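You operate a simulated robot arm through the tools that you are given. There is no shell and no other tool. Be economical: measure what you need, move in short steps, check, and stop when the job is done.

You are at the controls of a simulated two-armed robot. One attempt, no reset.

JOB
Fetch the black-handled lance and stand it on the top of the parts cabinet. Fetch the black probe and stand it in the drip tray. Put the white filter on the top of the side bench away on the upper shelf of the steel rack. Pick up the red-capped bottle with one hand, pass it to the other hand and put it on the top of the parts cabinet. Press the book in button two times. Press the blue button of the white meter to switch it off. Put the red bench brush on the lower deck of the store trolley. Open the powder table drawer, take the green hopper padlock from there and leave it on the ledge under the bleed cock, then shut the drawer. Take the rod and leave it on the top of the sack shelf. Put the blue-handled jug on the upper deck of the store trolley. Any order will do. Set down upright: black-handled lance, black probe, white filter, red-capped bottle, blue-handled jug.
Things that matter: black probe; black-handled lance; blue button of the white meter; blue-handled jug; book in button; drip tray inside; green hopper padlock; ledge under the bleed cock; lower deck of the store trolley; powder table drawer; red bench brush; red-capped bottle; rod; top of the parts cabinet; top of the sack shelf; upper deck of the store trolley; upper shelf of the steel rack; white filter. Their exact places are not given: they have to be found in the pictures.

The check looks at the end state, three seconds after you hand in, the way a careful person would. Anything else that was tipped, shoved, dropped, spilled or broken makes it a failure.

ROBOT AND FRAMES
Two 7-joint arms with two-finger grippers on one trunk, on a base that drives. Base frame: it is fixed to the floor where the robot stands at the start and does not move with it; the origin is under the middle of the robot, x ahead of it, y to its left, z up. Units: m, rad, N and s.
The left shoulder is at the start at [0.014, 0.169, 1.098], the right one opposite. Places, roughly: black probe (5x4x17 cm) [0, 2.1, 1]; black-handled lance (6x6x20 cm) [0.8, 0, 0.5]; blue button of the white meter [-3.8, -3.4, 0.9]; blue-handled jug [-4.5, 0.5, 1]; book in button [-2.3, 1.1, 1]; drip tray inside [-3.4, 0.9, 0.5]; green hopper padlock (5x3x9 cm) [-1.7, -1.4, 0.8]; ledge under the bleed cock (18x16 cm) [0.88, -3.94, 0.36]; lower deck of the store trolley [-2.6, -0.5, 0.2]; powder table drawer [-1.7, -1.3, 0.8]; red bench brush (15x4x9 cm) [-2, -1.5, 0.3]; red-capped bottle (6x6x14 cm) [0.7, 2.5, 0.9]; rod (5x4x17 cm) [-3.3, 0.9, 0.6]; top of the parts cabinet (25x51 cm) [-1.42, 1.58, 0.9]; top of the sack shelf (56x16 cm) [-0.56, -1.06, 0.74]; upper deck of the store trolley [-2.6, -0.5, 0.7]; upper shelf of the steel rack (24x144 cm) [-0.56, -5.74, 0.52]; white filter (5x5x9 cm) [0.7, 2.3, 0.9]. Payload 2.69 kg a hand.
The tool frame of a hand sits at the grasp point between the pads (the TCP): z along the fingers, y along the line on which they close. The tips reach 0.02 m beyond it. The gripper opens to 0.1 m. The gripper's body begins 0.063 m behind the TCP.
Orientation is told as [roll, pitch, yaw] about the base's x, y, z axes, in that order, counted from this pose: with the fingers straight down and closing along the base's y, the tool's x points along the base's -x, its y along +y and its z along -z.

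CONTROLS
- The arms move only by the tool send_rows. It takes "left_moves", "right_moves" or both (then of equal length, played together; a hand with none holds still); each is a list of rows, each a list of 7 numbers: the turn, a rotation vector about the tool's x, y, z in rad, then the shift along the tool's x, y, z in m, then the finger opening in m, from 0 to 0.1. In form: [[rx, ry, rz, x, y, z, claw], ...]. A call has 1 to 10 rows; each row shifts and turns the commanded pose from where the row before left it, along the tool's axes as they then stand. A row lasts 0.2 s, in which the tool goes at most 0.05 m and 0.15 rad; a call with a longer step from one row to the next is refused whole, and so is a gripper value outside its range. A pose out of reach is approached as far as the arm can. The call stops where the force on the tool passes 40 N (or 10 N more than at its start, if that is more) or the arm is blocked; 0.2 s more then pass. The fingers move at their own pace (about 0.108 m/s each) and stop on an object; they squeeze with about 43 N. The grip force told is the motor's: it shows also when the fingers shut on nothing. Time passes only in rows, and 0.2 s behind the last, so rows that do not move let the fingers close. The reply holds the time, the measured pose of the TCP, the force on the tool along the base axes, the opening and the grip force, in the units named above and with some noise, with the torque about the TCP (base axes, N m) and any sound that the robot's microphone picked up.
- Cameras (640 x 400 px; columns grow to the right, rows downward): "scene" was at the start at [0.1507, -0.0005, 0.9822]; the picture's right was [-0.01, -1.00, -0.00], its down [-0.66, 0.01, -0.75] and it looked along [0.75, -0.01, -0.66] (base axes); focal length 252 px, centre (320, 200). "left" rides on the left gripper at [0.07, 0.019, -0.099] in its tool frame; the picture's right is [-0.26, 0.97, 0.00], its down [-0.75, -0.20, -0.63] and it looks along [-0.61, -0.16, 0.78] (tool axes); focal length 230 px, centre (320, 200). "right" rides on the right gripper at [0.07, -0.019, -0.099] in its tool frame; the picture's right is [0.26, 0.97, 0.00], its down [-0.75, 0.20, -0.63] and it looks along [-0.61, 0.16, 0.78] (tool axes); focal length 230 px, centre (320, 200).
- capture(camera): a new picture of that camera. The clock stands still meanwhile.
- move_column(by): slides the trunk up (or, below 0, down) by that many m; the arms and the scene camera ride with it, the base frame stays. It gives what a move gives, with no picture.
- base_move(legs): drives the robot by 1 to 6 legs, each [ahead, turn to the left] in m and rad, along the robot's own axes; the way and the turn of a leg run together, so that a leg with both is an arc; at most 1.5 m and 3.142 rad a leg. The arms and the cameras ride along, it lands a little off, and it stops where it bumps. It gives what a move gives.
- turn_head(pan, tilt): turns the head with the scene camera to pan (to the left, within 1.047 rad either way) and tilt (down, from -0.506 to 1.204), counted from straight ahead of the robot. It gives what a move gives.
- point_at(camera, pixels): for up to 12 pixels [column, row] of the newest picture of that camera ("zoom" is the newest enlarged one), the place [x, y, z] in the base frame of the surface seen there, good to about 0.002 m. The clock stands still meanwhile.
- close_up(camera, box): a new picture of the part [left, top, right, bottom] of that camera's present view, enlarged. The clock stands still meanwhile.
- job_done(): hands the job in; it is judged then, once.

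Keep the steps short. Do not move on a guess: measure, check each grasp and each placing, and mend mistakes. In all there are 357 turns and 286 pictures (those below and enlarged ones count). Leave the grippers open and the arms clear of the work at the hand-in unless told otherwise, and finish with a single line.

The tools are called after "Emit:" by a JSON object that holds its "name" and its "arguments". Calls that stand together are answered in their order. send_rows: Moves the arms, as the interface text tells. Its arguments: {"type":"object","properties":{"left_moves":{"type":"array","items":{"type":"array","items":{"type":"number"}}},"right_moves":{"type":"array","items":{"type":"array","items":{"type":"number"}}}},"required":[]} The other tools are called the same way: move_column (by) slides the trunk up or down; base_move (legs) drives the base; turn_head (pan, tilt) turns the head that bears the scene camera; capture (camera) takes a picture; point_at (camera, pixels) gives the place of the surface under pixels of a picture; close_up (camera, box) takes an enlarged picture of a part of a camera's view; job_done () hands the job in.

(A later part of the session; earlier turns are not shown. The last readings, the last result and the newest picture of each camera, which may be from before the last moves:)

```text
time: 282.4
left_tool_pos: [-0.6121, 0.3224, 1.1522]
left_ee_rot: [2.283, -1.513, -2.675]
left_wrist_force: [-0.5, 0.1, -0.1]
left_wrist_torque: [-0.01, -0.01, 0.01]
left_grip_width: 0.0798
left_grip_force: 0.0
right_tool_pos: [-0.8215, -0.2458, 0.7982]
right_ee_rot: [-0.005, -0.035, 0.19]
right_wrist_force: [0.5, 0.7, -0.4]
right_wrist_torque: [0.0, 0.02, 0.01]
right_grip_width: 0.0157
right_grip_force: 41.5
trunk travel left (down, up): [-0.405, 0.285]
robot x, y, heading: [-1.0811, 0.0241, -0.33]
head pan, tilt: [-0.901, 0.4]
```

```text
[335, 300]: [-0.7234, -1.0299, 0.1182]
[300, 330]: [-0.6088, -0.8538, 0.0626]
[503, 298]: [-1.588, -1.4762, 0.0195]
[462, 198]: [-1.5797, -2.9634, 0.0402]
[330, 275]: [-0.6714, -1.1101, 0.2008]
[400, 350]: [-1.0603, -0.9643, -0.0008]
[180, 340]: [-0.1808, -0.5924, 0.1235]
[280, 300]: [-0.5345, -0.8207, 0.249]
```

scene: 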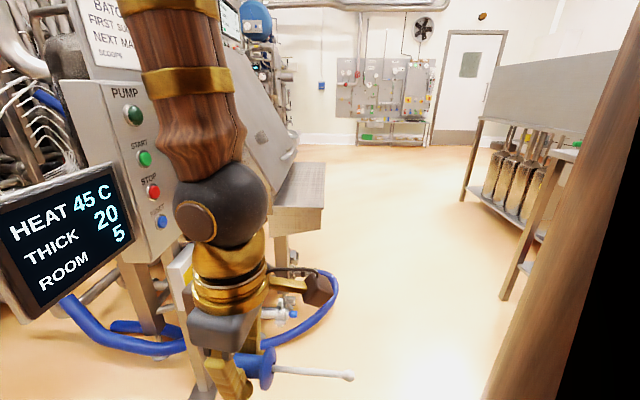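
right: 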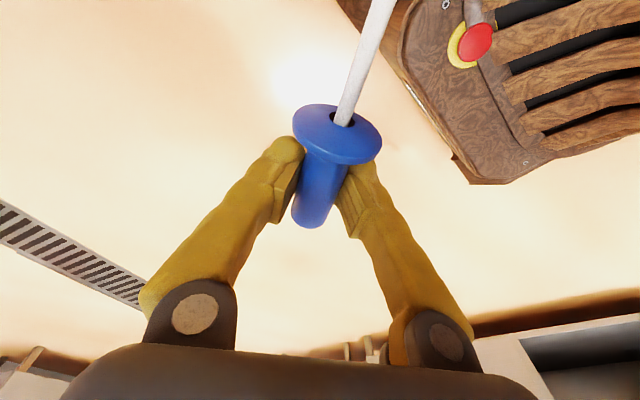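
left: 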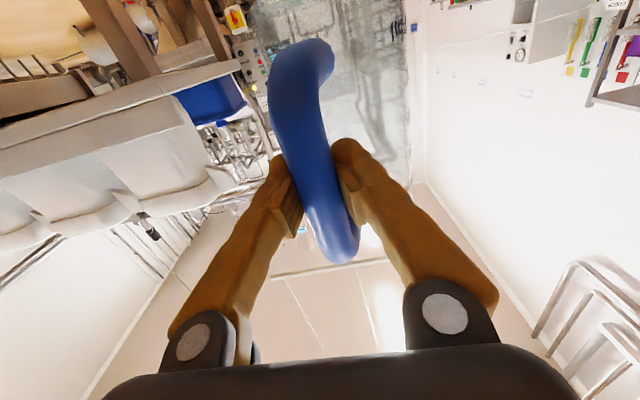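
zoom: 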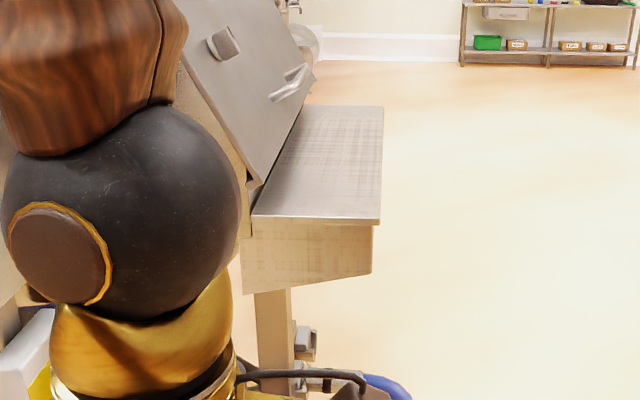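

I fold the left hand (point down) while turning the right wrist so the rod will lie along the ledge.

Emit:
{"name": "send_rows", "arguments": {"left_moves": [[0, 0.15, 0, 0, 0, 0, 0.08], [0, 0.15, 0, 0, 0, 0, 0.08], [0, 0.15, 0, 0, 0, 0, 0.08], [0, 0.15, 0, 0, 0, 0, 0.08], [0, 0.15, 0, 0, 0, 0, 0.08], [0, 0.15, 0, 0, 0, 0, 0.08], [0, 0.15, 0, 0, 0, 0, 0.08], [0, 0.15, 0, 0, 0, 0, 0.08], [0, 0.15, 0, 0, 0, 0, 0.08], [0, 0.15, 0, 0, 0, 0, 0.08]], "right_moves": [[0, 0, -0.105, 0, 0, 0, 0.0], [0, 0, -0.105, 0, 0, 0, 0.0], [0, 0, -0.105, 0, 0, 0, 0.0], [0, 0, -0.105, 0, 0, 0, 0.0], [0, 0, -0.105, 0, 0, 0, 0.0], [0, 0, -0.105, 0, 0, 0, 0.0], [0, 0, -0.105, 0, 0, 0, 0.0], [0, 0, -0.105, 0, 0, 0, 0.0], [0, 0, -0.105, 0, 0, 0, 0.0], [0, 0, -0.105, 0, 0, 0, 0.0]]}}

Emit:
{"name": "send_rows", "arguments": {"left_moves": [[0, 0, 0, 0.035, -0.02, 0, 0.08], [0, 0, 0, 0.035, -0.02, 0, 0.08], [0, 0, 0, 0.035, -0.02, 0, 0.08], [0, 0, 0, 0.035, -0.02, 0, 0.08]]}}

Emit:
{"name": "capture", "arguments": {"camera": "right"}}

```text
time: 284.6
left_tool_pos: [-0.6068, 0.3305, 1.1481]
left_ee_rot: [0.022, -0.094, -0.383]
left_wrist_force: [0.2, 1.0, 0.3]
left_wrist_torque: [-0.01, 0.03, -0.04]
left_grip_width: 0.0799
left_grip_force: 0.1
left hand out of reach, approached as far as the arm can: row 1
right_tool_pos: [-0.8206, -0.2479, 0.7976]
right_ee_rot: [-0.032, -0.013, 1.242]
right_wrist_force: [-0.7, 0.1, -0.6]
right_wrist_torque: [0.0, 0.03, 0.01]
right_grip_width: 0.0153
right_grip_force: 41.3
trunk travel left (down, up): [-0.405, 0.285]
robot x, y, heading: [-1.0792, 0.0199, -0.323]
head pan, tilt: [-0.901, 0.4]
```

```text
time: 285.6
left_tool_pos: [-0.7606, 0.3136, 1.1283]
left_ee_rot: [0.014, -0.092, -0.381]
left_wrist_force: [0.4, -0.2, -0.5]
left_wrist_torque: [-0.02, 0.01, -0.01]
left_grip_width: 0.0801
left_grip_force: 0.0
left hand out of reach, approached as far as the arm can: row 4
right_tool_pos: [-0.8214, -0.2466, 0.7983]
right_ee_rot: [-0.034, -0.015, 1.239]
right_wrist_force: [0.5, 0.7, -0.5]
right_wrist_torque: [0.02, 0.0, 0.01]
right_grip_width: 0.0148
right_grip_force: 41.4
trunk travel left (down, up): [-0.405, 0.285]
robot x, y, heading: [-1.0784, 0.0257, -0.328]
head pan, tilt: [-0.901, 0.4]
```

```text
146 pictures are left
```

right: 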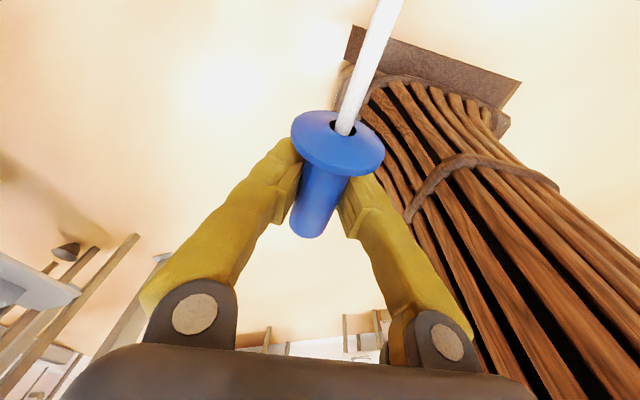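

Emit:
{"name": "base_move", "arguments": {"legs": [[0, -1.285], [1.14, 0], [0, 1.89]]}}

Emit:
{"name": "turn_head", "arguments": {"pan": 0, "tilt": 0.6}}

Emit:
{"name": "capture", "arguments": {"camera": "scene"}}

```text
time: 299.5
left_tool_pos: [-1.0475, -0.6998, 1.1281]
left_ee_rot: [0.018, -0.094, 0.21]
left_wrist_force: [-0.5, 0.2, -0.1]
left_wrist_torque: [-0.03, 0.01, -0.01]
left_grip_width: 0.08
left_grip_force: 0.1
right_tool_pos: [-0.7855, -1.1997, 0.7989]
right_ee_rot: [-0.033, -0.015, 1.83]
right_wrist_force: [0.5, -0.9, 0.3]
right_wrist_torque: [0.0, 0.02, -0.03]
right_grip_width: 0.0122
right_grip_force: 39.2
trunk travel left (down, up): [-0.405, 0.285]
robot x, y, heading: [-1.1455, -1.1258, 0.266]
head pan, tilt: [-0.901, 0.4]
```

```text
time: 300.7
left_tool_pos: [-1.0648, -0.7063, 1.1252]
left_ee_rot: [0.017, -0.071, 0.209]
left_wrist_force: [0.4, 0.2, -0.3]
left_wrist_torque: [0.0, -0.02, -0.01]
left_grip_width: 0.0797
left_grip_force: 0.0
right_tool_pos: [-0.7944, -1.204, 0.8043]
right_ee_rot: [-0.048, -0.027, 1.804]
right_wrist_force: [-0.1, -0.6, -0.8]
right_wrist_torque: [0.03, 0.03, -0.01]
right_grip_width: 0.0118
right_grip_force: 38.3
trunk travel left (down, up): [-0.405, 0.285]
robot x, y, heading: [-1.1498, -1.1293, 0.265]
head pan, tilt: [0.0, 0.6]
```

```text
145 pictures are left
```

scene: 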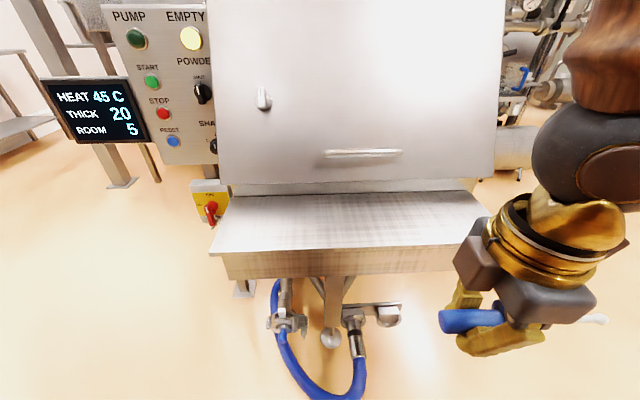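

The ledge is clear. I move the rod over it (delta 0.21 ahead, 0.17 left).

Emit:
{"name": "send_rows", "arguments": {"right_moves": [[0, 0, 0, -0.017, -0.0355, -0.004, 0.0], [0, 0, 0, -0.017, -0.0355, -0.004, 0.0], [0, 0, 0, -0.017, -0.0355, -0.004, 0.0], [0, 0, 0, -0.017, -0.0355, 0, 0.0], [0, 0, 0, -0.017, -0.0355, 0, 0.0], [0, 0, 0, -0.017, -0.0355, 0, 0.0], [0, 0, 0, -0.017, -0.0355, 0, 0.0], [0, 0, 0, 0, 0, 0, 0.0]]}}

Emit:
{"name": "capture", "arguments": {"camera": "scene"}}

```text
time: 302.5
left_tool_pos: [-1.066, -0.7065, 1.1262]
left_ee_rot: [0.016, -0.072, 0.209]
left_wrist_force: [0.2, 0.6, -0.1]
left_wrist_torque: [0.03, -0.03, 0.0]
left_grip_width: 0.08
left_grip_force: 0.0
right_tool_pos: [-0.5846, -1.0255, 0.8259]
right_ee_rot: [-0.047, -0.015, 1.828]
right_wrist_force: [-0.5, 0.7, -0.7]
right_wrist_torque: [0.03, 0.0, 0.02]
right_grip_width: 0.0118
right_grip_force: 38.7
trunk travel left (down, up): [-0.405, 0.285]
robot x, y, heading: [-1.1472, -1.129, 0.269]
head pan, tilt: [0.0, 0.6]
```

```text
144 pictures are left
```

scene: 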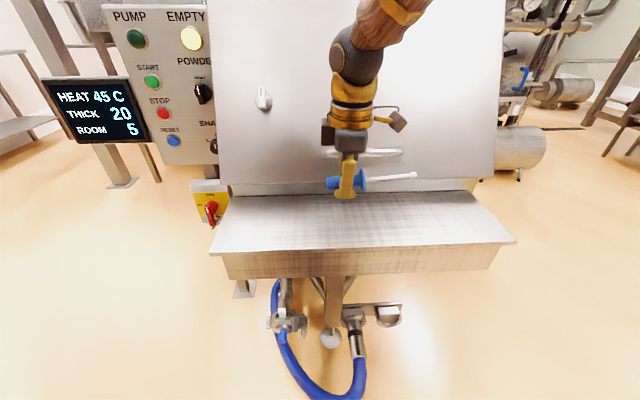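

Emit:
{"name": "send_rows", "arguments": {"right_moves": [[0, 0, 0, 0, 0, 0.02, 0.0], [0, 0, 0, 0, 0, 0.02, 0.0], [0, 0, 0, 0, 0, 0.008, 0.0], [0, 0, 0, 0, 0, 0, 0.0]]}}

Emit:
{"name": "close_up", "arguments": {"camera": "scene", "box": [260, 120, 440, 260]}}

```text
time: 302.9
left_tool_pos: [-1.0878, -0.7123, 1.1223]
left_ee_rot: [0.012, -0.045, 0.209]
left_wrist_force: [-0.5, -0.7, -0.9]
left_wrist_torque: [0.03, -0.07, 0.0]
left_grip_width: 0.0801
left_grip_force: 0.0
right_tool_pos: [-0.5955, -1.0273, 0.8183]
right_ee_rot: [-0.066, -0.014, 1.828]
right_wrist_force: [-0.4, 0.1, -0.3]
right_wrist_torque: [0.03, -0.07, -0.02]
right_grip_width: 0.0115
right_grip_force: 38.8
trunk travel left (down, up): [-0.405, 0.285]
robot x, y, heading: [-1.1477, -1.132, 0.263]
head pan, tilt: [0.0, 0.6]
stopped in row 2 (right hand): the arm was blocked; the commanded pose is now the measured one
```

```text
2.86 times, centred on (350, 190) of scene
```

zoom: 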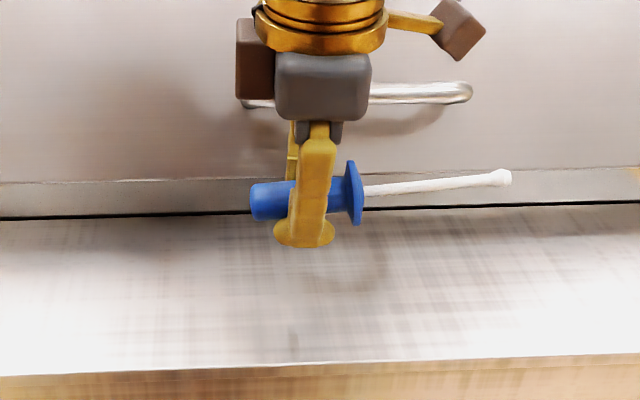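

The gripper body seems to touch the hopper's handle bar. I measure it.

Emit:
{"name": "point_at", "arguments": {"camera": "scene", "pixels": [[385, 153], [400, 152], [375, 175], [380, 195], [380, 240], [352, 140], [330, 185], [400, 180], [380, 140]]}}

```text
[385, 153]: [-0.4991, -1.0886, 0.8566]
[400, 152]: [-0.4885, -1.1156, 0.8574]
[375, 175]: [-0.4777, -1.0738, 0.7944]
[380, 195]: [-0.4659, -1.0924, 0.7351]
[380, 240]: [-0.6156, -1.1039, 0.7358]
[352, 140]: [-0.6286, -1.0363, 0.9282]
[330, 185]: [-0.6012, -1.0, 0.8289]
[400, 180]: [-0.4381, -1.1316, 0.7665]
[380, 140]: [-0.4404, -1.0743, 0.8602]
```

I shift 0.03 m back toward me (tool +y) and lower again.

Emit:
{"name": "send_rows", "arguments": {"right_moves": [[0, 0, 0, 0, 0.025, -0.005, 0.0], [0, 0, 0, 0, 0.0, 0.02, 0.0], [0, 0, 0, 0, 0.0, 0.02, 0.0], [0, 0, 0, 0, 0, 0.0, 0.0]]}}

Emit:
{"name": "close_up", "arguments": {"camera": "scene", "box": [260, 120, 440, 260]}}

```text
time: 303.9
left_tool_pos: [-1.0837, -0.7121, 1.1214]
left_ee_rot: [0.012, -0.045, 0.21]
left_wrist_force: [-0.1, 0.0, 0.8]
left_wrist_torque: [0.01, -0.02, 0.03]
left_grip_width: 0.0798
left_grip_force: 0.1
right_tool_pos: [-0.6169, -1.0312, 0.779]
right_ee_rot: [-0.061, -0.014, 1.829]
right_wrist_force: [-0.3, -0.4, -0.2]
right_wrist_torque: [0.01, 0.0, -0.01]
right_grip_width: 0.0116
right_grip_force: 37.7
trunk travel left (down, up): [-0.405, 0.285]
robot x, y, heading: [-1.1475, -1.1347, 0.271]
head pan, tilt: [0.0, 0.6]
```

```text
2.86 times, centred on (350, 190) of scene
```

zoom: 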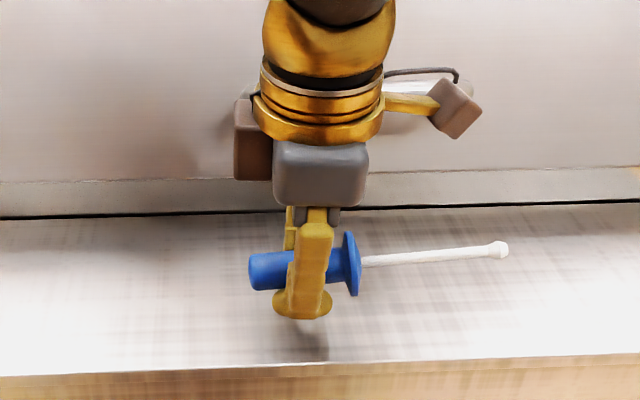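

Emit:
{"name": "send_rows", "arguments": {"right_moves": [[0, 0, 0, 0, 0.0, 0.008, 0.0], [0, 0, 0, 0, 0.0, 0.006, 0.0], [0, 0, 0, 0, 0.0, 0.004, 0.0], [0, 0, 0, 0, 0, 0.0, 0.0]]}}

Emit:
{"name": "close_up", "arguments": {"camera": "scene", "box": [260, 120, 440, 260]}}

```text
time: 304.9
left_tool_pos: [-1.0845, -0.712, 1.1217]
left_ee_rot: [0.013, -0.046, 0.209]
left_wrist_force: [0.2, 0.2, 0.1]
left_wrist_torque: [0.02, 0.0, -0.02]
left_grip_width: 0.08
left_grip_force: 0.1
right_tool_pos: [-0.6153, -1.031, 0.7611]
right_ee_rot: [-0.062, -0.014, 1.828]
right_wrist_force: [0.7, -0.4, -1.5]
right_wrist_torque: [0.0, -0.02, 0.0]
right_grip_width: 0.0112
right_grip_force: 38.4
trunk travel left (down, up): [-0.405, 0.285]
robot x, y, heading: [-1.1502, -1.1288, 0.261]
head pan, tilt: [0.0, 0.6]
```

```text
2.86 times, centred on (350, 190) of scene
```

zoom: 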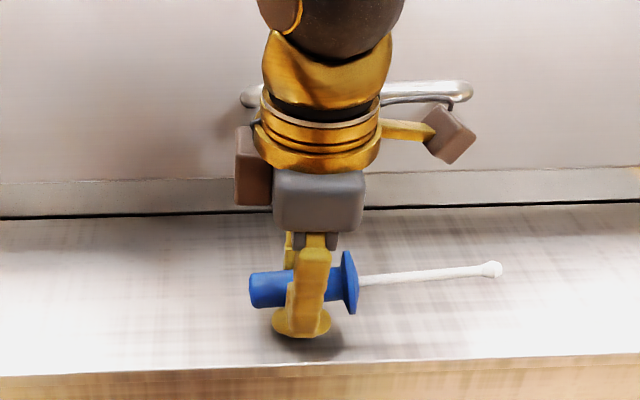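

Emit:
{"name": "send_rows", "arguments": {"right_moves": [[0, 0, 0, 0, 0.0, 0.003, 0.0], [0, 0, 0, 0, 0, 0.0, 0.013], [0, 0, 0, 0, 0, 0.0, 0.016], [0, 0, 0, 0, 0, 0.0, 0.02], [0, 0, 0, 0, 0, 0.0, 0.025], [0, 0, 0, 0, 0, 0.0, 0.03], [0, 0, 0, 0, 0, 0.0, 0.04]]}}

Emit:
{"name": "close_up", "arguments": {"camera": "scene", "box": [260, 120, 440, 260]}}

```text
time: 306.5
left_tool_pos: [-1.0839, -0.7121, 1.121]
left_ee_rot: [0.011, -0.045, 0.209]
left_wrist_force: [0.2, 0.1, -0.5]
left_wrist_torque: [-0.04, -0.01, -0.05]
left_grip_width: 0.0802
left_grip_force: 0.1
right_tool_pos: [-0.616, -1.0308, 0.7584]
right_ee_rot: [-0.062, -0.014, 1.826]
right_wrist_force: [0.1, -0.7, -0.7]
right_wrist_torque: [-0.01, -0.01, -0.01]
right_grip_width: 0.04
right_grip_force: 0.1
trunk travel left (down, up): [-0.405, 0.285]
robot x, y, heading: [-1.1494, -1.1305, 0.263]
head pan, tilt: [0.0, 0.6]
```

```text
2.86 times, centred on (350, 190) of scene
```

zoom: 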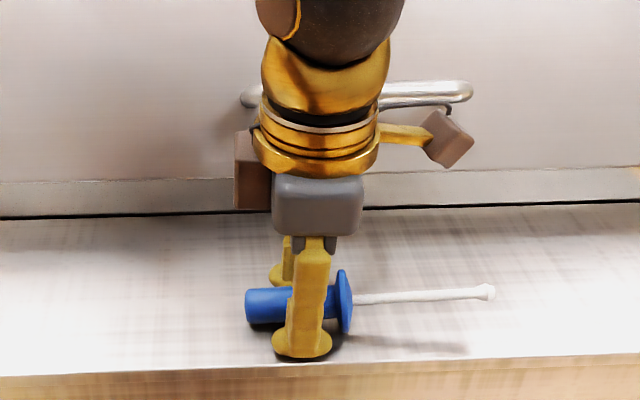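

Released; it lies between the fingers. I open a bit more and lift away.

Emit:
{"name": "send_rows", "arguments": {"right_moves": [[0, 0, 0, 0, 0.0, 0, 0.055], [0, 0, 0, 0, 0, -0.03, 0.055], [0, 0, 0, 0, 0, -0.03, 0.055], [0, 0, 0, 0, 0.01, -0.03, 0.055], [0, 0, 0, 0, 0.02, -0.03, 0.055], [0, 0, 0, 0, 0.02, -0.03, 0.055]]}}

Emit:
{"name": "close_up", "arguments": {"camera": "scene", "box": [220, 120, 460, 280]}}

```text
time: 307.9
left_tool_pos: [-1.0863, -0.7108, 1.1214]
left_ee_rot: [0.011, -0.048, 0.21]
left_wrist_force: [0.1, -0.6, 0.2]
left_wrist_torque: [0.01, -0.05, -0.01]
left_grip_width: 0.0801
left_grip_force: 0.2
right_tool_pos: [-0.6752, -1.0495, 0.9064]
right_ee_rot: [-0.063, -0.014, 1.828]
right_wrist_force: [0.1, -0.9, 1.2]
right_wrist_torque: [-0.01, -0.02, 0.01]
right_grip_width: 0.0548
right_grip_force: 0.1
trunk travel left (down, up): [-0.405, 0.285]
robot x, y, heading: [-1.1461, -1.1295, 0.264]
head pan, tilt: [0.0, 0.6]
```

```text
2.50 times, centred on (340, 200) of scene
```

zoom: 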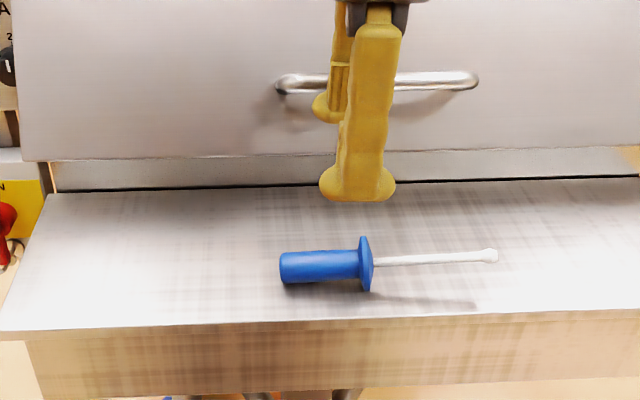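

The rod lies safely on the sack shelf. Next the powder table drawer close behind me. I retract the right hand, and turn left to face the table.

Emit:
{"name": "send_rows", "arguments": {"right_moves": [[0, 0, 0, 0, 0.04, 0, 0.08], [0, 0, 0, 0, 0.04, 0, 0.08]]}}

Emit:
{"name": "base_move", "arguments": {"legs": [[0, 2.6]]}}

Emit:
{"name": "turn_head", "arguments": {"pan": 0, "tilt": 0.5}}

Emit:
{"name": "capture", "arguments": {"camera": "scene"}}

```text
time: 308.5
left_tool_pos: [-1.0854, -0.7118, 1.1215]
left_ee_rot: [0.012, -0.048, 0.208]
left_wrist_force: [1.1, -0.2, 0.1]
left_wrist_torque: [-0.02, -0.03, 0.01]
left_grip_width: 0.0797
left_grip_force: 0.0
right_tool_pos: [-0.7507, -1.069, 0.8971]
right_ee_rot: [-0.061, -0.014, 1.829]
right_wrist_force: [-0.7, -0.6, -0.2]
right_wrist_torque: [0.03, -0.01, 0.0]
right_grip_width: 0.08
right_grip_force: 0.1
trunk travel left (down, up): [-0.405, 0.285]
robot x, y, heading: [-1.1511, -1.1301, 0.261]
head pan, tilt: [0.0, 0.6]
```

```text
time: 315.2
left_tool_pos: [-1.4171, -1.4581, 1.1273]
left_ee_rot: [0.014, -0.087, 2.822]
left_wrist_force: [-0.5, -0.4, 0.0]
left_wrist_torque: [-0.04, 0.02, -0.01]
left_grip_width: 0.08
left_grip_force: 0.1
right_tool_pos: [-1.5236, -0.9804, 0.8983]
right_ee_rot: [-0.062, -0.018, -1.846]
right_wrist_force: [0.0, 0.6, 0.4]
right_wrist_torque: [0.0, -0.03, 0.03]
right_grip_width: 0.08
right_grip_force: 0.1
trunk travel left (down, up): [-0.405, 0.285]
robot x, y, heading: [-1.1454, -1.1191, 2.874]
head pan, tilt: [0.0, 0.6]
```

```text
time: 315.9
left_tool_pos: [-1.3966, -1.4633, 1.1243]
left_ee_rot: [0.013, -0.063, 2.823]
left_wrist_force: [0.4, -0.9, 0.4]
left_wrist_torque: [0.0, 0.02, 0.01]
left_grip_width: 0.0801
left_grip_force: 0.1
right_tool_pos: [-1.5128, -0.9823, 0.9076]
right_ee_rot: [-0.081, -0.031, -1.858]
right_wrist_force: [0.1, -0.1, 0.4]
right_wrist_torque: [0.02, 0.0, 0.01]
right_grip_width: 0.0803
right_grip_force: 0.1
trunk travel left (down, up): [-0.405, 0.285]
robot x, y, heading: [-1.1497, -1.1209, 2.878]
head pan, tilt: [0.0, 0.499]
```

```text
138 pictures are left
```

scene: 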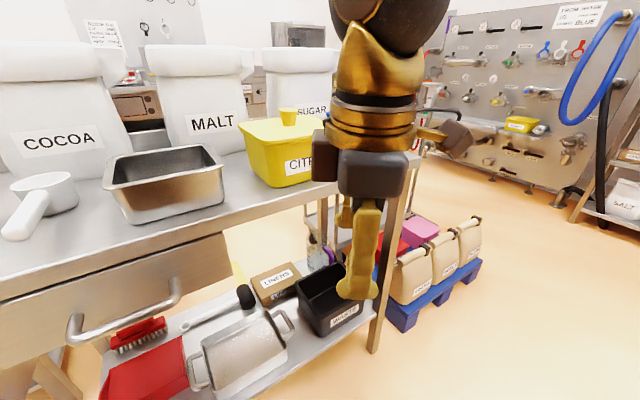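

The drawer with its bar handle is on this side at (125,310). I measure it.

Emit:
{"name": "point_at", "arguments": {"camera": "scene", "pixels": [[75, 325], [125, 305], [175, 290], [200, 260], [20, 300], [228, 240], [130, 280], [40, 345], [140, 335], [110, 345], [150, 320], [250, 225]]}}

Emit:
{"name": "close_up", "arguments": {"camera": "scene", "box": [0, 180, 280, 400]}}

```text
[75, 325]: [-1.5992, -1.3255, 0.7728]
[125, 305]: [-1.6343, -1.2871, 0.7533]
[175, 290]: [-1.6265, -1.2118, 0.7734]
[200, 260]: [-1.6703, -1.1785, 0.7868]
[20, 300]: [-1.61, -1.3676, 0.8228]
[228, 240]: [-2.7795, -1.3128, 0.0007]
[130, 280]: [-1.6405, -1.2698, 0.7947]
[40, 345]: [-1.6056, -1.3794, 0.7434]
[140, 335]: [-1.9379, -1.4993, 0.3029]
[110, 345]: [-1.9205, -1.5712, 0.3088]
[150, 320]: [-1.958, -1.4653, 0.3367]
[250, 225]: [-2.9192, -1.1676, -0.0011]
```

```text
1.82 times, centred on (140, 290) of scene
```

zoom: 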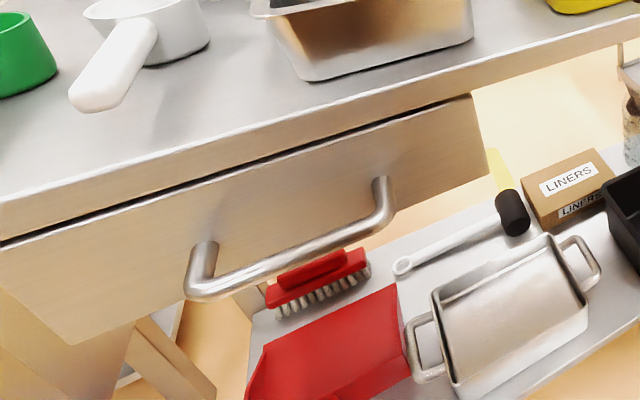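

The handle bar centre is ≈(-1.613,-1.269,0.77), drawer facing me. I turn to face it squarely (+0.595), and tilt the right hand forward about tool x so its fingers close above/below the bar.

Emit:
{"name": "base_move", "arguments": {"legs": [[0, 0.595]]}}

Emit:
{"name": "send_rows", "arguments": {"right_moves": [[0.15, 0, 0, 0, 0, 0, 0.08], [0.15, 0, 0, 0, 0, 0, 0.08], [0.15, 0, 0, 0, 0, 0, 0.08], [0.15, 0, 0, 0, 0, 0, 0.08], [0.15, 0, 0, 0, 0, 0, 0.08], [0.15, 0, 0, 0, 0, 0, 0.08], [0.15, 0, 0, 0, 0, 0, 0.08], [0.15, 0, 0, 0, 0, 0, 0.08]]}}

Emit:
{"name": "capture", "arguments": {"camera": "scene"}}

Emit:
{"name": "capture", "arguments": {"camera": "right"}}

```text
time: 318.0
left_tool_pos: [-1.1637, -1.5457, 1.1287]
left_ee_rot: [0.012, -0.104, -2.862]
left_wrist_force: [0.2, 0.2, -0.1]
left_wrist_torque: [-0.01, 0.0, -0.01]
left_grip_width: 0.0798
left_grip_force: 0.1
right_tool_pos: [-1.5273, -1.2117, 0.9075]
right_ee_rot: [-0.08, -0.032, -1.261]
right_wrist_force: [0.1, 0.7, -0.2]
right_wrist_torque: [-0.02, -0.01, 0.0]
right_grip_width: 0.0799
right_grip_force: 0.0
trunk travel left (down, up): [-0.405, 0.285]
robot x, y, heading: [-1.1481, -1.1201, -2.808]
head pan, tilt: [0.0, 0.499]
```

```text
time: 319.8
left_tool_pos: [-1.1472, -1.5418, 1.1304]
left_ee_rot: [0.018, -0.084, -2.865]
left_wrist_force: [-0.5, 0.3, 1.0]
left_wrist_torque: [0.02, 0.0, -0.01]
left_grip_width: 0.0799
left_grip_force: 0.0
right_tool_pos: [-1.5282, -1.1919, 0.918]
right_ee_rot: [-1.191, -0.008, -1.322]
right_wrist_force: [-0.1, -0.6, -0.5]
right_wrist_torque: [-0.02, 0.0, -0.01]
right_grip_width: 0.0798
right_grip_force: 0.0
right hand out of reach, approached as far as the arm can: row 2
trunk travel left (down, up): [-0.405, 0.285]
robot x, y, heading: [-1.1471, -1.1123, -2.804]
head pan, tilt: [0.0, 0.499]
```

```text
136 pictures are left
```

scene: 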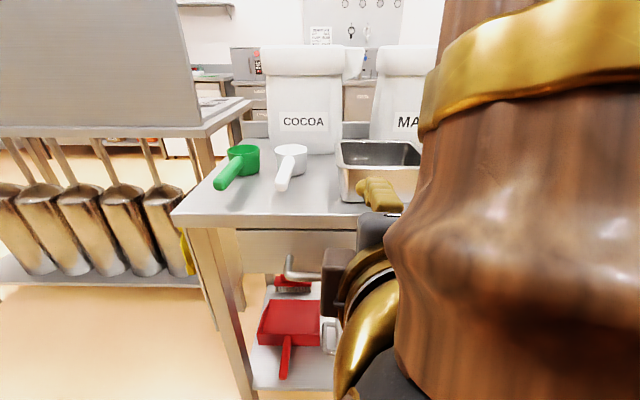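

```text
135 pictures are left
```

right: 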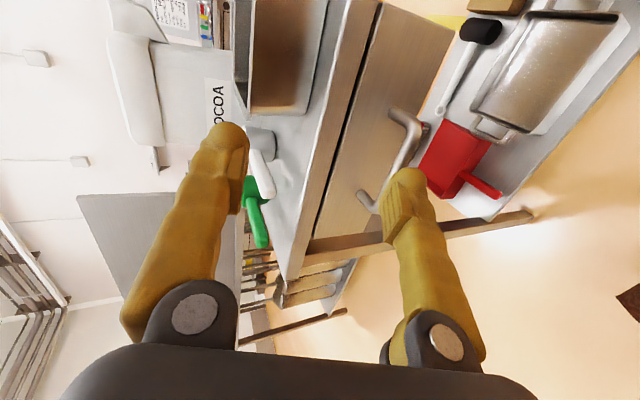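

Emit:
{"name": "point_at", "arguments": {"camera": "right", "pixels": [[408, 130], [402, 155], [385, 190], [412, 125], [395, 175], [372, 200], [340, 150], [380, 90]]}}

Emit:
{"name": "close_up", "arguments": {"camera": "right", "box": [320, 80, 480, 240]}}

```text
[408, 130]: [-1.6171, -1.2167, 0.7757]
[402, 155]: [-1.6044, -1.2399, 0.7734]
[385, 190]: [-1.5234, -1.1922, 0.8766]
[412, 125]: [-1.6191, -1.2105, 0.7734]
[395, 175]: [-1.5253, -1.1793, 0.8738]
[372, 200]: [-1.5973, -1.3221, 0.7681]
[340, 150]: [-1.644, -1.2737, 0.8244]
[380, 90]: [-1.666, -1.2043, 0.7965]
```

```text
2.50 times, centred on (400, 160) of right
```

zoom: 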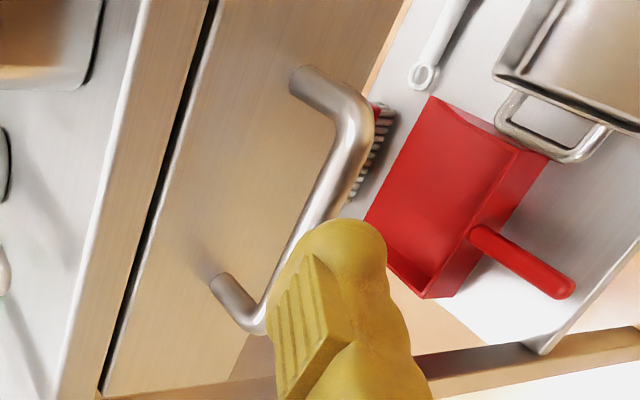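

Bar axis point ≈(-1.603,-1.262,0.767). I line up, then advance along the fingers.

Emit:
{"name": "send_rows", "arguments": {"right_moves": [[0, 0, 0, -0.016, 0.0357, 0, 0.08], [0, 0, 0, -0.016, 0.0357, 0, 0.08], [0, 0, 0, -0.016, 0.0357, 0, 0.08], [0, 0, 0, 0, 0, 0.03, 0.08], [0, 0, 0, 0, 0, 0.03, 0.08], [0, 0, 0, 0, 0, 0, 0.08]]}}

Emit:
{"name": "capture", "arguments": {"camera": "right"}}

```text
time: 321.2
left_tool_pos: [-1.1461, -1.5416, 1.1297]
left_ee_rot: [0.018, -0.086, -2.866]
left_wrist_force: [0.0, 0.0, 0.6]
left_wrist_torque: [-0.01, 0.03, -0.02]
left_grip_width: 0.08
left_grip_force: 0.1
right_tool_pos: [-1.527, -1.2417, 0.7888]
right_ee_rot: [-1.191, 0.015, -1.298]
right_wrist_force: [0.2, -0.8, 0.8]
right_wrist_torque: [0.01, 0.0, 0.02]
right_grip_width: 0.08
right_grip_force: 0.1
trunk travel left (down, up): [-0.405, 0.285]
robot x, y, heading: [-1.1507, -1.1192, -2.812]
head pan, tilt: [0.0, 0.499]
```

```text
133 pictures are left
```

right: 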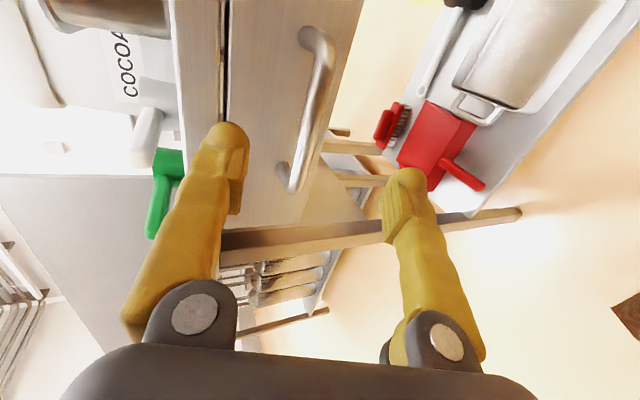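

Emit:
{"name": "send_rows", "arguments": {"right_moves": [[0, 0, 0, 0, -0.004, 0.03, 0.08], [0, 0, 0, 0, -0.005, 0.03, 0.08], [0, 0, 0, 0, 0, 0.018, 0.08], [0, 0, 0, 0, 0, 0, 0.04], [0, 0, 0, 0, 0, 0, 0.0], [0, 0, 0, 0, 0, 0, 0.0]]}}

Emit:
{"name": "capture", "arguments": {"camera": "right"}}

```text
time: 322.6
left_tool_pos: [-1.1462, -1.5424, 1.129]
left_ee_rot: [0.017, -0.084, -2.867]
left_wrist_force: [-0.3, 1.1, 0.7]
left_wrist_torque: [-0.03, 0.0, -0.02]
left_grip_width: 0.0804
left_grip_force: 0.1
right_tool_pos: [-1.5947, -1.2609, 0.7671]
right_ee_rot: [-1.187, 0.018, -1.293]
right_wrist_force: [-4.1, -7.5, -10.0]
right_wrist_torque: [-0.25, -0.09, 0.02]
right_grip_width: 0.009
right_grip_force: 36.1
trunk travel left (down, up): [-0.405, 0.285]
robot x, y, heading: [-1.1487, -1.1165, -2.814]
head pan, tilt: [0.0, 0.499]
```

```text
132 pictures are left
```

right: 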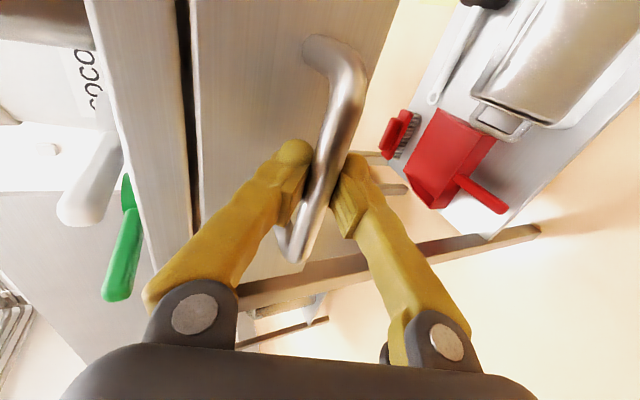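

The bar is gripped. I pull straight out 0.12 m.

Emit:
{"name": "send_rows", "arguments": {"right_moves": [[0, 0, 0, 0.0017, 0.0111, -0.0278, 0.0], [0, 0, 0, 0.0017, 0.0111, -0.0278, 0.0], [0, 0, 0, 0.0017, 0.0111, -0.0278, 0.0], [0, 0, 0, 0.0017, 0.0111, -0.0278, 0.0]]}}

Emit:
{"name": "capture", "arguments": {"camera": "scene"}}

```text
time: 323.3
left_tool_pos: [-1.1296, -1.5449, 1.1312]
left_ee_rot: [0.031, -0.062, -2.872]
left_wrist_force: [0.2, -0.4, -0.1]
left_wrist_torque: [0.0, 0.05, 0.02]
left_grip_width: 0.08
left_grip_force: 0.2
right_tool_pos: [-1.5221, -1.2344, 0.7682]
right_ee_rot: [-1.165, 0.006, -1.297]
right_wrist_force: [13.3, -32.7, -71.1]
right_wrist_torque: [-0.45, -0.22, 0.09]
right_grip_width: 0.0089
right_grip_force: 37.0
trunk travel left (down, up): [-0.405, 0.285]
robot x, y, heading: [-1.1451, -1.1198, -2.814]
head pan, tilt: [0.0, 0.499]
stopped in row 3 (right hand): the force on the tool passed its limit at 41 N (the readings are from after the stop); the commanded pose is now the measured one
```

```text
131 pictures are left
```

scene: 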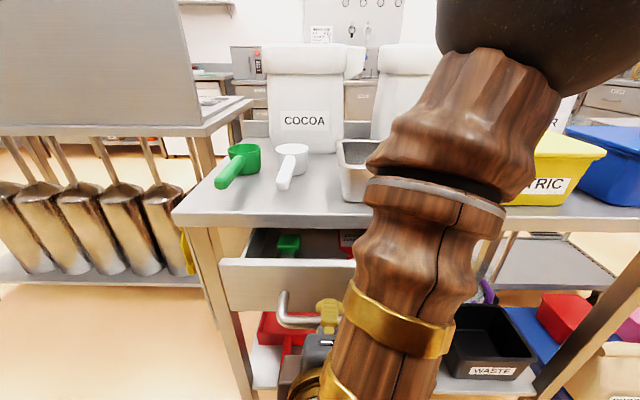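

The drawer is open ~8 cm (green padlock seen at 288,245). A vertical strain built up; I relax downward a little and pull on in small steps.

Emit:
{"name": "send_rows", "arguments": {"right_moves": [[0, 0, 0, 0, 0.008, 0.002, 0.0], [0, 0, 0, 0, 0, 0, 0.0]]}}

Emit:
{"name": "send_rows", "arguments": {"right_moves": [[0, 0, 0, 0.001, 0.0085, -0.0185, 0.0], [0, 0, 0, 0.001, 0.0085, -0.0185, 0.0], [0, 0, 0, 0, 0, 0, 0.0]]}}

```text
time: 323.9
left_tool_pos: [-1.129, -1.5456, 1.1314]
left_ee_rot: [0.032, -0.062, -2.871]
left_wrist_force: [-0.2, -0.3, -0.2]
left_wrist_torque: [0.0, -0.02, 0.03]
left_grip_width: 0.0799
left_grip_force: 0.2
right_tool_pos: [-1.5319, -1.2341, 0.7672]
right_ee_rot: [-1.192, 0.004, -1.314]
right_wrist_force: [8.4, -30.3, -28.3]
right_wrist_torque: [0.07, -0.02, 0.22]
right_grip_width: 0.0088
right_grip_force: 36.2
trunk travel left (down, up): [-0.405, 0.285]
robot x, y, heading: [-1.1462, -1.116, -2.807]
head pan, tilt: [0.0, 0.499]
```

```text
time: 324.7
left_tool_pos: [-1.1301, -1.5436, 1.1327]
left_ee_rot: [0.031, -0.063, -2.87]
left_wrist_force: [0.7, 0.0, 0.0]
left_wrist_torque: [0.01, -0.01, 0.02]
left_grip_width: 0.0802
left_grip_force: 0.1
right_tool_pos: [-1.4944, -1.22, 0.7663]
right_ee_rot: [-1.201, 0.008, -1.32]
right_wrist_force: [8.9, -31.3, -15.8]
right_wrist_torque: [0.2, 0.05, 0.19]
right_grip_width: 0.0081
right_grip_force: 36.3
trunk travel left (down, up): [-0.405, 0.285]
robot x, y, heading: [-1.15, -1.1133, -2.808]
head pan, tilt: [0.0, 0.499]
```

Emit:
{"name": "send_rows", "arguments": {"right_moves": [[0, 0, 0, -0.006, 0.003, 0, 0.0], [0, 0, 0, -0.001, 0.0085, -0.0185, 0.0], [0, 0, 0, -0.001, 0.0085, -0.0185, 0.0], [0, 0, 0, 0, 0, 0, 0.0]]}}

Emit:
{"name": "send_rows", "arguments": {"right_moves": [[0, 0, 0, -0.003, 0.0085, -0.0185, 0.0], [0, 0, 0, -0.001, 0.0085, -0.0185, 0.0], [0, 0, 0, -0.001, 0.0085, -0.0185, 0.0], [0, 0, 0, 0, 0, 0, 0.0]]}}

Emit:
{"name": "capture", "arguments": {"camera": "scene"}}

```text
time: 325.8
left_tool_pos: [-1.1124, -1.5442, 1.1327]
left_ee_rot: [0.044, -0.041, -2.875]
left_wrist_force: [0.8, -0.8, 0.3]
left_wrist_torque: [0.05, -0.03, 0.0]
left_grip_width: 0.08
left_grip_force: 0.1
right_tool_pos: [-1.461, -1.2054, 0.7673]
right_ee_rot: [-1.233, 0.015, -1.352]
right_wrist_force: [7.9, -31.7, -44.9]
right_wrist_torque: [-0.08, -0.04, -0.26]
right_grip_width: 0.0081
right_grip_force: 35.9
trunk travel left (down, up): [-0.405, 0.285]
robot x, y, heading: [-1.1447, -1.1179, -2.814]
head pan, tilt: [0.0, 0.499]
stopped in row 4 (right hand): the force on the tool passed its limit at 48 N (the readings are from after the stop); the commanded pose is now the measured one
```

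```text
time: 326.5
left_tool_pos: [-1.0936, -1.5381, 1.1386]
left_ee_rot: [0.058, -0.022, -2.877]
left_wrist_force: [-0.5, 0.1, -0.3]
left_wrist_torque: [0.02, -0.06, 0.01]
left_grip_width: 0.0801
left_grip_force: 0.1
right_tool_pos: [-1.4579, -1.1914, 0.7575]
right_ee_rot: [-1.252, 0.018, -1.396]
right_wrist_force: [0.4, -0.4, -0.1]
right_wrist_torque: [-0.01, 0.0, -0.01]
right_grip_width: 0.0001
right_grip_force: 29.8
right hand out of reach, approached as far as the arm can: row 1, 2, 3
trunk travel left (down, up): [-0.405, 0.285]
robot x, y, heading: [-1.1457, -1.1187, -2.807]
head pan, tilt: [0.0, 0.499]
stopped in row 3 (right hand): the force on the tool passed its limit at 108 N (the readings are from after the stop); the commanded pose is now the measured one
```

```text
130 pictures are left
```

scene: 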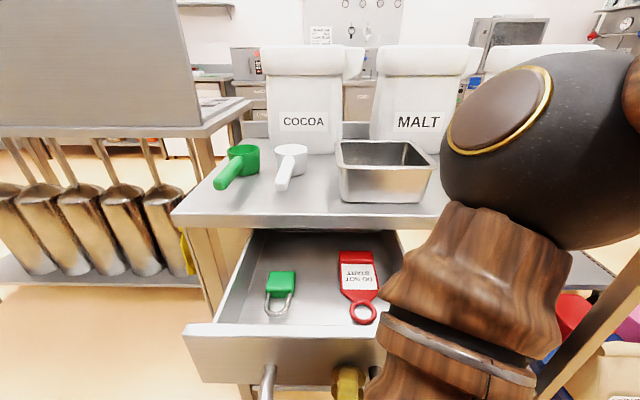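

The drawer is well open; the grip slipped off the bar. The green padlock lies at (281,287). I measure it and the drawer.

Emit:
{"name": "point_at", "arguments": {"camera": "scene", "pixels": [[281, 280], [270, 290], [292, 290], [278, 305], [283, 273], [235, 290], [320, 320], [250, 335], [300, 345], [300, 250], [268, 375], [360, 285]]}}

Emit:
{"name": "close_up", "arguments": {"camera": "scene", "box": [180, 220, 420, 400]}}

```text
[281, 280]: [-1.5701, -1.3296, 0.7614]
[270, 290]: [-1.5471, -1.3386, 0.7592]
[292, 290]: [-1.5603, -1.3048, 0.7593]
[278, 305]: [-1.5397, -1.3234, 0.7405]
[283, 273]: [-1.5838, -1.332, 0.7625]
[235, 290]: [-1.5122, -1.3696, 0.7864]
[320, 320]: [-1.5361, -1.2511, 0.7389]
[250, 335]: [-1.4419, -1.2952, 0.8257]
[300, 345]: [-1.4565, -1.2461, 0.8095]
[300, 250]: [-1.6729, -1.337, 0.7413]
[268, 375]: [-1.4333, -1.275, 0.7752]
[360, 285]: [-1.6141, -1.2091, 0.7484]
```

```text
2.22 times, centred on (300, 310) of scene
```

zoom: 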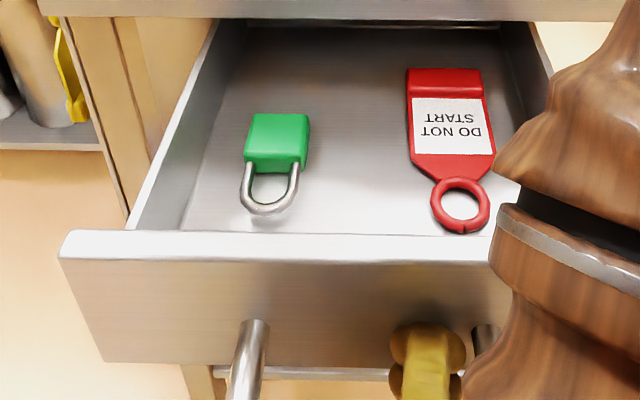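

Drawer open 18 cm. I withdraw the right hand along its fingers and to the right, then I'll take the padlock with the left hand.

Emit:
{"name": "send_rows", "arguments": {"right_moves": [[0, 0, 0, 0, 0, -0.03, 0.0], [0, 0, 0, 0, 0, -0.03, 0.0], [0, 0, 0, 0, 0, -0.03, 0.0], [0, 0, 0, 0, 0, -0.03, 0.0], [0, 0, 0, 0.04, 0, 0, 0.0], [0, 0, 0, 0.04, 0, 0, 0.0], [0, 0, 0, 0.04, 0, 0, 0.0]]}}

Emit:
{"name": "base_move", "arguments": {"legs": [[0, -0.3]]}}

Emit:
{"name": "capture", "arguments": {"camera": "scene"}}

```text
time: 328.1
left_tool_pos: [-1.0935, -1.5385, 1.1392]
left_ee_rot: [0.058, -0.023, -2.879]
left_wrist_force: [-1.1, 0.1, -0.6]
left_wrist_torque: [-0.01, -0.01, -0.02]
left_grip_width: 0.08
left_grip_force: 0.1
right_tool_pos: [-1.4952, -1.0687, 0.7682]
right_ee_rot: [-1.29, 0.023, -1.427]
right_wrist_force: [0.2, 0.2, -0.9]
right_wrist_torque: [0.01, -0.01, 0.0]
right_grip_width: 0.0002
right_grip_force: 30.0
right hand out of reach, approached as far as the arm can: row 1, 2, 3, 4, 5, 7
trunk travel left (down, up): [-0.405, 0.285]
robot x, y, heading: [-1.1482, -1.1133, -2.811]
head pan, tilt: [0.0, 0.499]
```

```text
time: 329.5
left_tool_pos: [-1.2242, -1.5335, 1.1488]
left_ee_rot: [0.039, -0.053, 3.11]
left_wrist_force: [0.6, 0.5, 0.2]
left_wrist_torque: [-0.03, -0.02, -0.02]
left_grip_width: 0.0798
left_grip_force: 0.0
right_tool_pos: [-1.4612, -0.9675, 0.7632]
right_ee_rot: [-1.283, 0.032, -1.724]
right_wrist_force: [0.5, -0.4, 0.5]
right_wrist_torque: [-0.02, 0.01, 0.03]
right_grip_width: 0.0001
right_grip_force: 29.4
trunk travel left (down, up): [-0.405, 0.285]
robot x, y, heading: [-1.1467, -1.1229, -3.107]
head pan, tilt: [0.0, 0.499]
```

```text
128 pictures are left
```

scene: 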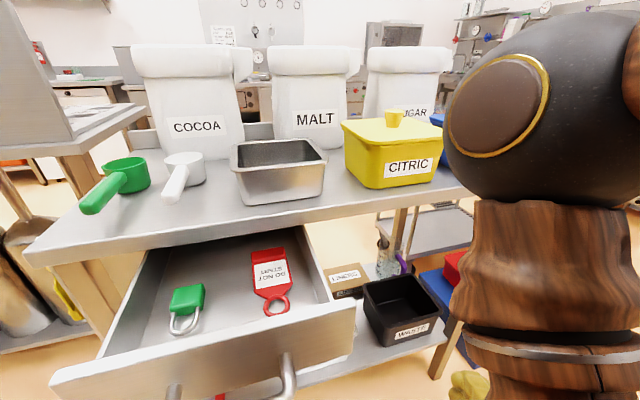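

I bring the left hand over the padlock: yaw +0.36, then across.

Emit:
{"name": "send_rows", "arguments": {"left_moves": [[0, 0, -0.12, -0.029, -0.03, 0, 0.08], [0, 0, -0.12, -0.029, -0.034, 0, 0.08], [0, 0, -0.12, -0.029, -0.034, 0, 0.08], [0, 0, 0, -0.029, -0.034, 0, 0.08], [0, 0, 0, -0.029, -0.034, 0, 0.08], [0, 0, 0, -0.029, -0.034, 0, 0.08], [0, 0, 0, -0.029, -0.034, 0, 0.08], [0, 0, 0, -0.029, -0.034, 0, 0.08], [0, 0, 0, -0.029, -0.034, 0, 0.08], [0, -0.12, 0, 0, 0, 0, 0.08]]}}

Emit:
{"name": "send_rows", "arguments": {"left_moves": [[0, -0.12, 0, 0, 0, 0.03, 0.08], [0, 0, 0, 0, 0, 0.03, 0.08], [0, 0, 0, 0, 0, 0, 0.08]]}}

Emit:
{"name": "capture", "arguments": {"camera": "left"}}

Emit:
{"name": "capture", "arguments": {"camera": "scene"}}

```text
time: 331.7
left_tool_pos: [-1.5465, -1.3928, 1.1357]
left_ee_rot: [0.011, -0.203, -2.815]
left_wrist_force: [0.4, -0.1, 0.2]
left_wrist_torque: [-0.01, 0.06, 0.01]
left_grip_width: 0.0801
left_grip_force: 0.0
left hand out of reach, approached as far as the arm can: row 1, 2, 3, 4, 5
right_tool_pos: [-1.4453, -0.9601, 0.7606]
right_ee_rot: [-1.256, 0.037, -1.744]
right_wrist_force: [0.2, 0.2, -0.4]
right_wrist_torque: [-0.01, 0.01, 0.02]
right_grip_width: 0.0002
right_grip_force: 29.4
trunk travel left (down, up): [-0.405, 0.285]
robot x, y, heading: [-1.1499, -1.1182, -3.11]
head pan, tilt: [0.0, 0.499]
```

```text
time: 332.5
left_tool_pos: [-1.5609, -1.398, 1.0768]
left_ee_rot: [0.013, -0.322, -2.817]
left_wrist_force: [0.6, -0.9, 0.2]
left_wrist_torque: [0.04, -0.02, 0.0]
left_grip_width: 0.0799
left_grip_force: 0.1
right_tool_pos: [-1.4475, -0.9585, 0.7602]
right_ee_rot: [-1.257, 0.037, -1.741]
right_wrist_force: [-0.4, -0.2, 0.0]
right_wrist_torque: [-0.01, 0.0, 0.0]
right_grip_width: 0.0
right_grip_force: 29.8
trunk travel left (down, up): [-0.405, 0.285]
robot x, y, heading: [-1.1515, -1.1187, -3.109]
head pan, tilt: [0.0, 0.499]
```

```text
127 pictures are left
```

left: 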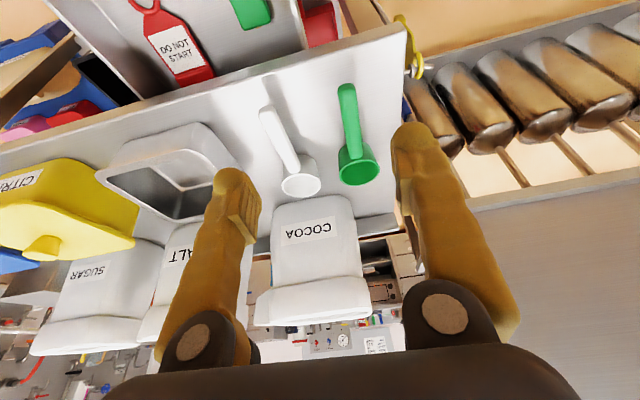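

```text
126 pictures are left
```

scene: 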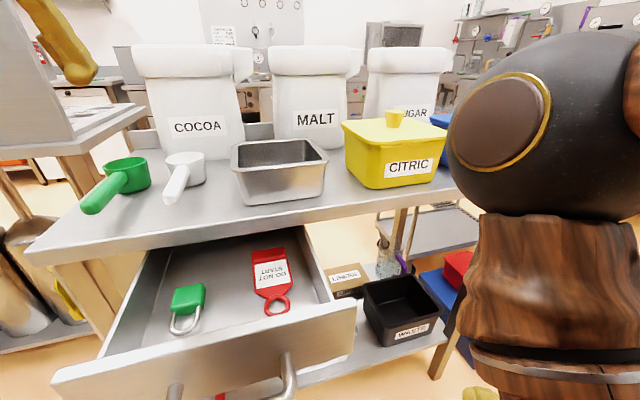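

Emit:
{"name": "send_rows", "arguments": {"left_moves": [[0, 0, 0, 0, -0.034, 0, 0.08], [0, 0, 0, 0, -0.034, 0, 0.08], [0, 0, 0, 0.0136, 0, 0.0363, 0.07], [0, 0, 0, 0.0136, 0, 0.0363, 0.07], [0, 0, 0, 0.0136, 0, 0.0363, 0.07], [0, 0, 0, 0.0136, 0, 0.0363, 0.07], [0, 0, 0, 0.0136, 0, 0.0363, 0.07], [0, 0, 0, 0, 0, 0, 0.07]]}}

Emit:
{"name": "capture", "arguments": {"camera": "left"}}

Emit:
{"name": "capture", "arguments": {"camera": "scene"}}

```text
time: 334.3
left_tool_pos: [-1.5753, -1.335, 0.8822]
left_ee_rot: [0.013, -0.321, -2.816]
left_wrist_force: [0.4, -0.9, -0.1]
left_wrist_torque: [-0.02, 0.02, 0.02]
left_grip_width: 0.07
left_grip_force: 0.1
right_tool_pos: [-1.4475, -0.9595, 0.7598]
right_ee_rot: [-1.257, 0.036, -1.744]
right_wrist_force: [0.3, -0.1, 0.2]
right_wrist_torque: [-0.01, -0.01, 0.05]
right_grip_width: 0.0
right_grip_force: 29.0
trunk travel left (down, up): [-0.405, 0.285]
robot x, y, heading: [-1.1482, -1.1195, -3.111]
head pan, tilt: [0.0, 0.499]
```

```text
125 pictures are left
```

left: 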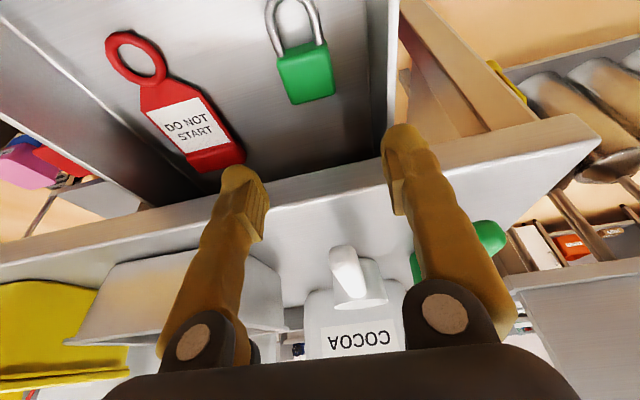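

```text
124 pictures are left
```

scene: 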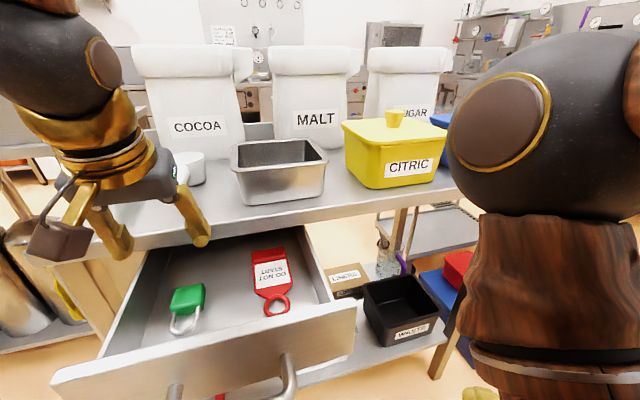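

Emit:
{"name": "point_at", "arguments": {"camera": "left", "pixels": [[305, 75], [285, 75], [330, 75], [290, 102], [330, 95], [295, 45], [390, 160], [230, 185], [300, 165], [340, 160]]}}

```text
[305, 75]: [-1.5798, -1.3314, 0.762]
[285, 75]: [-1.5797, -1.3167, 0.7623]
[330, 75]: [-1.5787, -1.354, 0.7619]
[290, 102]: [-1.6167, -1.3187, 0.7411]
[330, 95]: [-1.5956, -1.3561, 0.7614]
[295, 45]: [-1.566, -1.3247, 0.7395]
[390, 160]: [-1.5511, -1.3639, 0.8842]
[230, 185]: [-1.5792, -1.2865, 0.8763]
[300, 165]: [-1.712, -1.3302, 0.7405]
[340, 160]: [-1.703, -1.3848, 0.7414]
```

Padlock body centre (-1.580,-1.335), top 0.762. I lower onto it and close.

Emit:
{"name": "send_rows", "arguments": {"left_moves": [[0, 0, 0, 0.011, 0, 0.038, 0.07], [0, 0, 0, 0.011, 0, 0.038, 0.07], [0, 0, 0, 0.011, 0, 0.035, 0.07], [0, 0, 0, 0, 0, 0, 0.07]]}}

Emit:
{"name": "capture", "arguments": {"camera": "left"}}

```text
time: 335.3
left_tool_pos: [-1.5771, -1.335, 0.767]
left_ee_rot: [0.013, -0.319, -2.816]
left_wrist_force: [-0.6, -0.3, -0.7]
left_wrist_torque: [-0.02, -0.01, -0.02]
left_grip_width: 0.0701
left_grip_force: 0.1
right_tool_pos: [-1.4468, -0.961, 0.7599]
right_ee_rot: [-1.256, 0.036, -1.742]
right_wrist_force: [0.4, -0.2, -0.7]
right_wrist_torque: [-0.01, -0.02, -0.01]
right_grip_width: 0.0003
right_grip_force: 29.5
trunk travel left (down, up): [-0.405, 0.285]
robot x, y, heading: [-1.1508, -1.1186, -3.102]
head pan, tilt: [0.0, 0.499]
```

```text
123 pictures are left
```

left: 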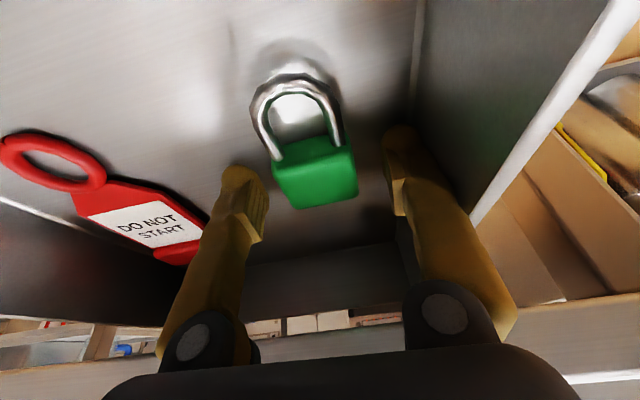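

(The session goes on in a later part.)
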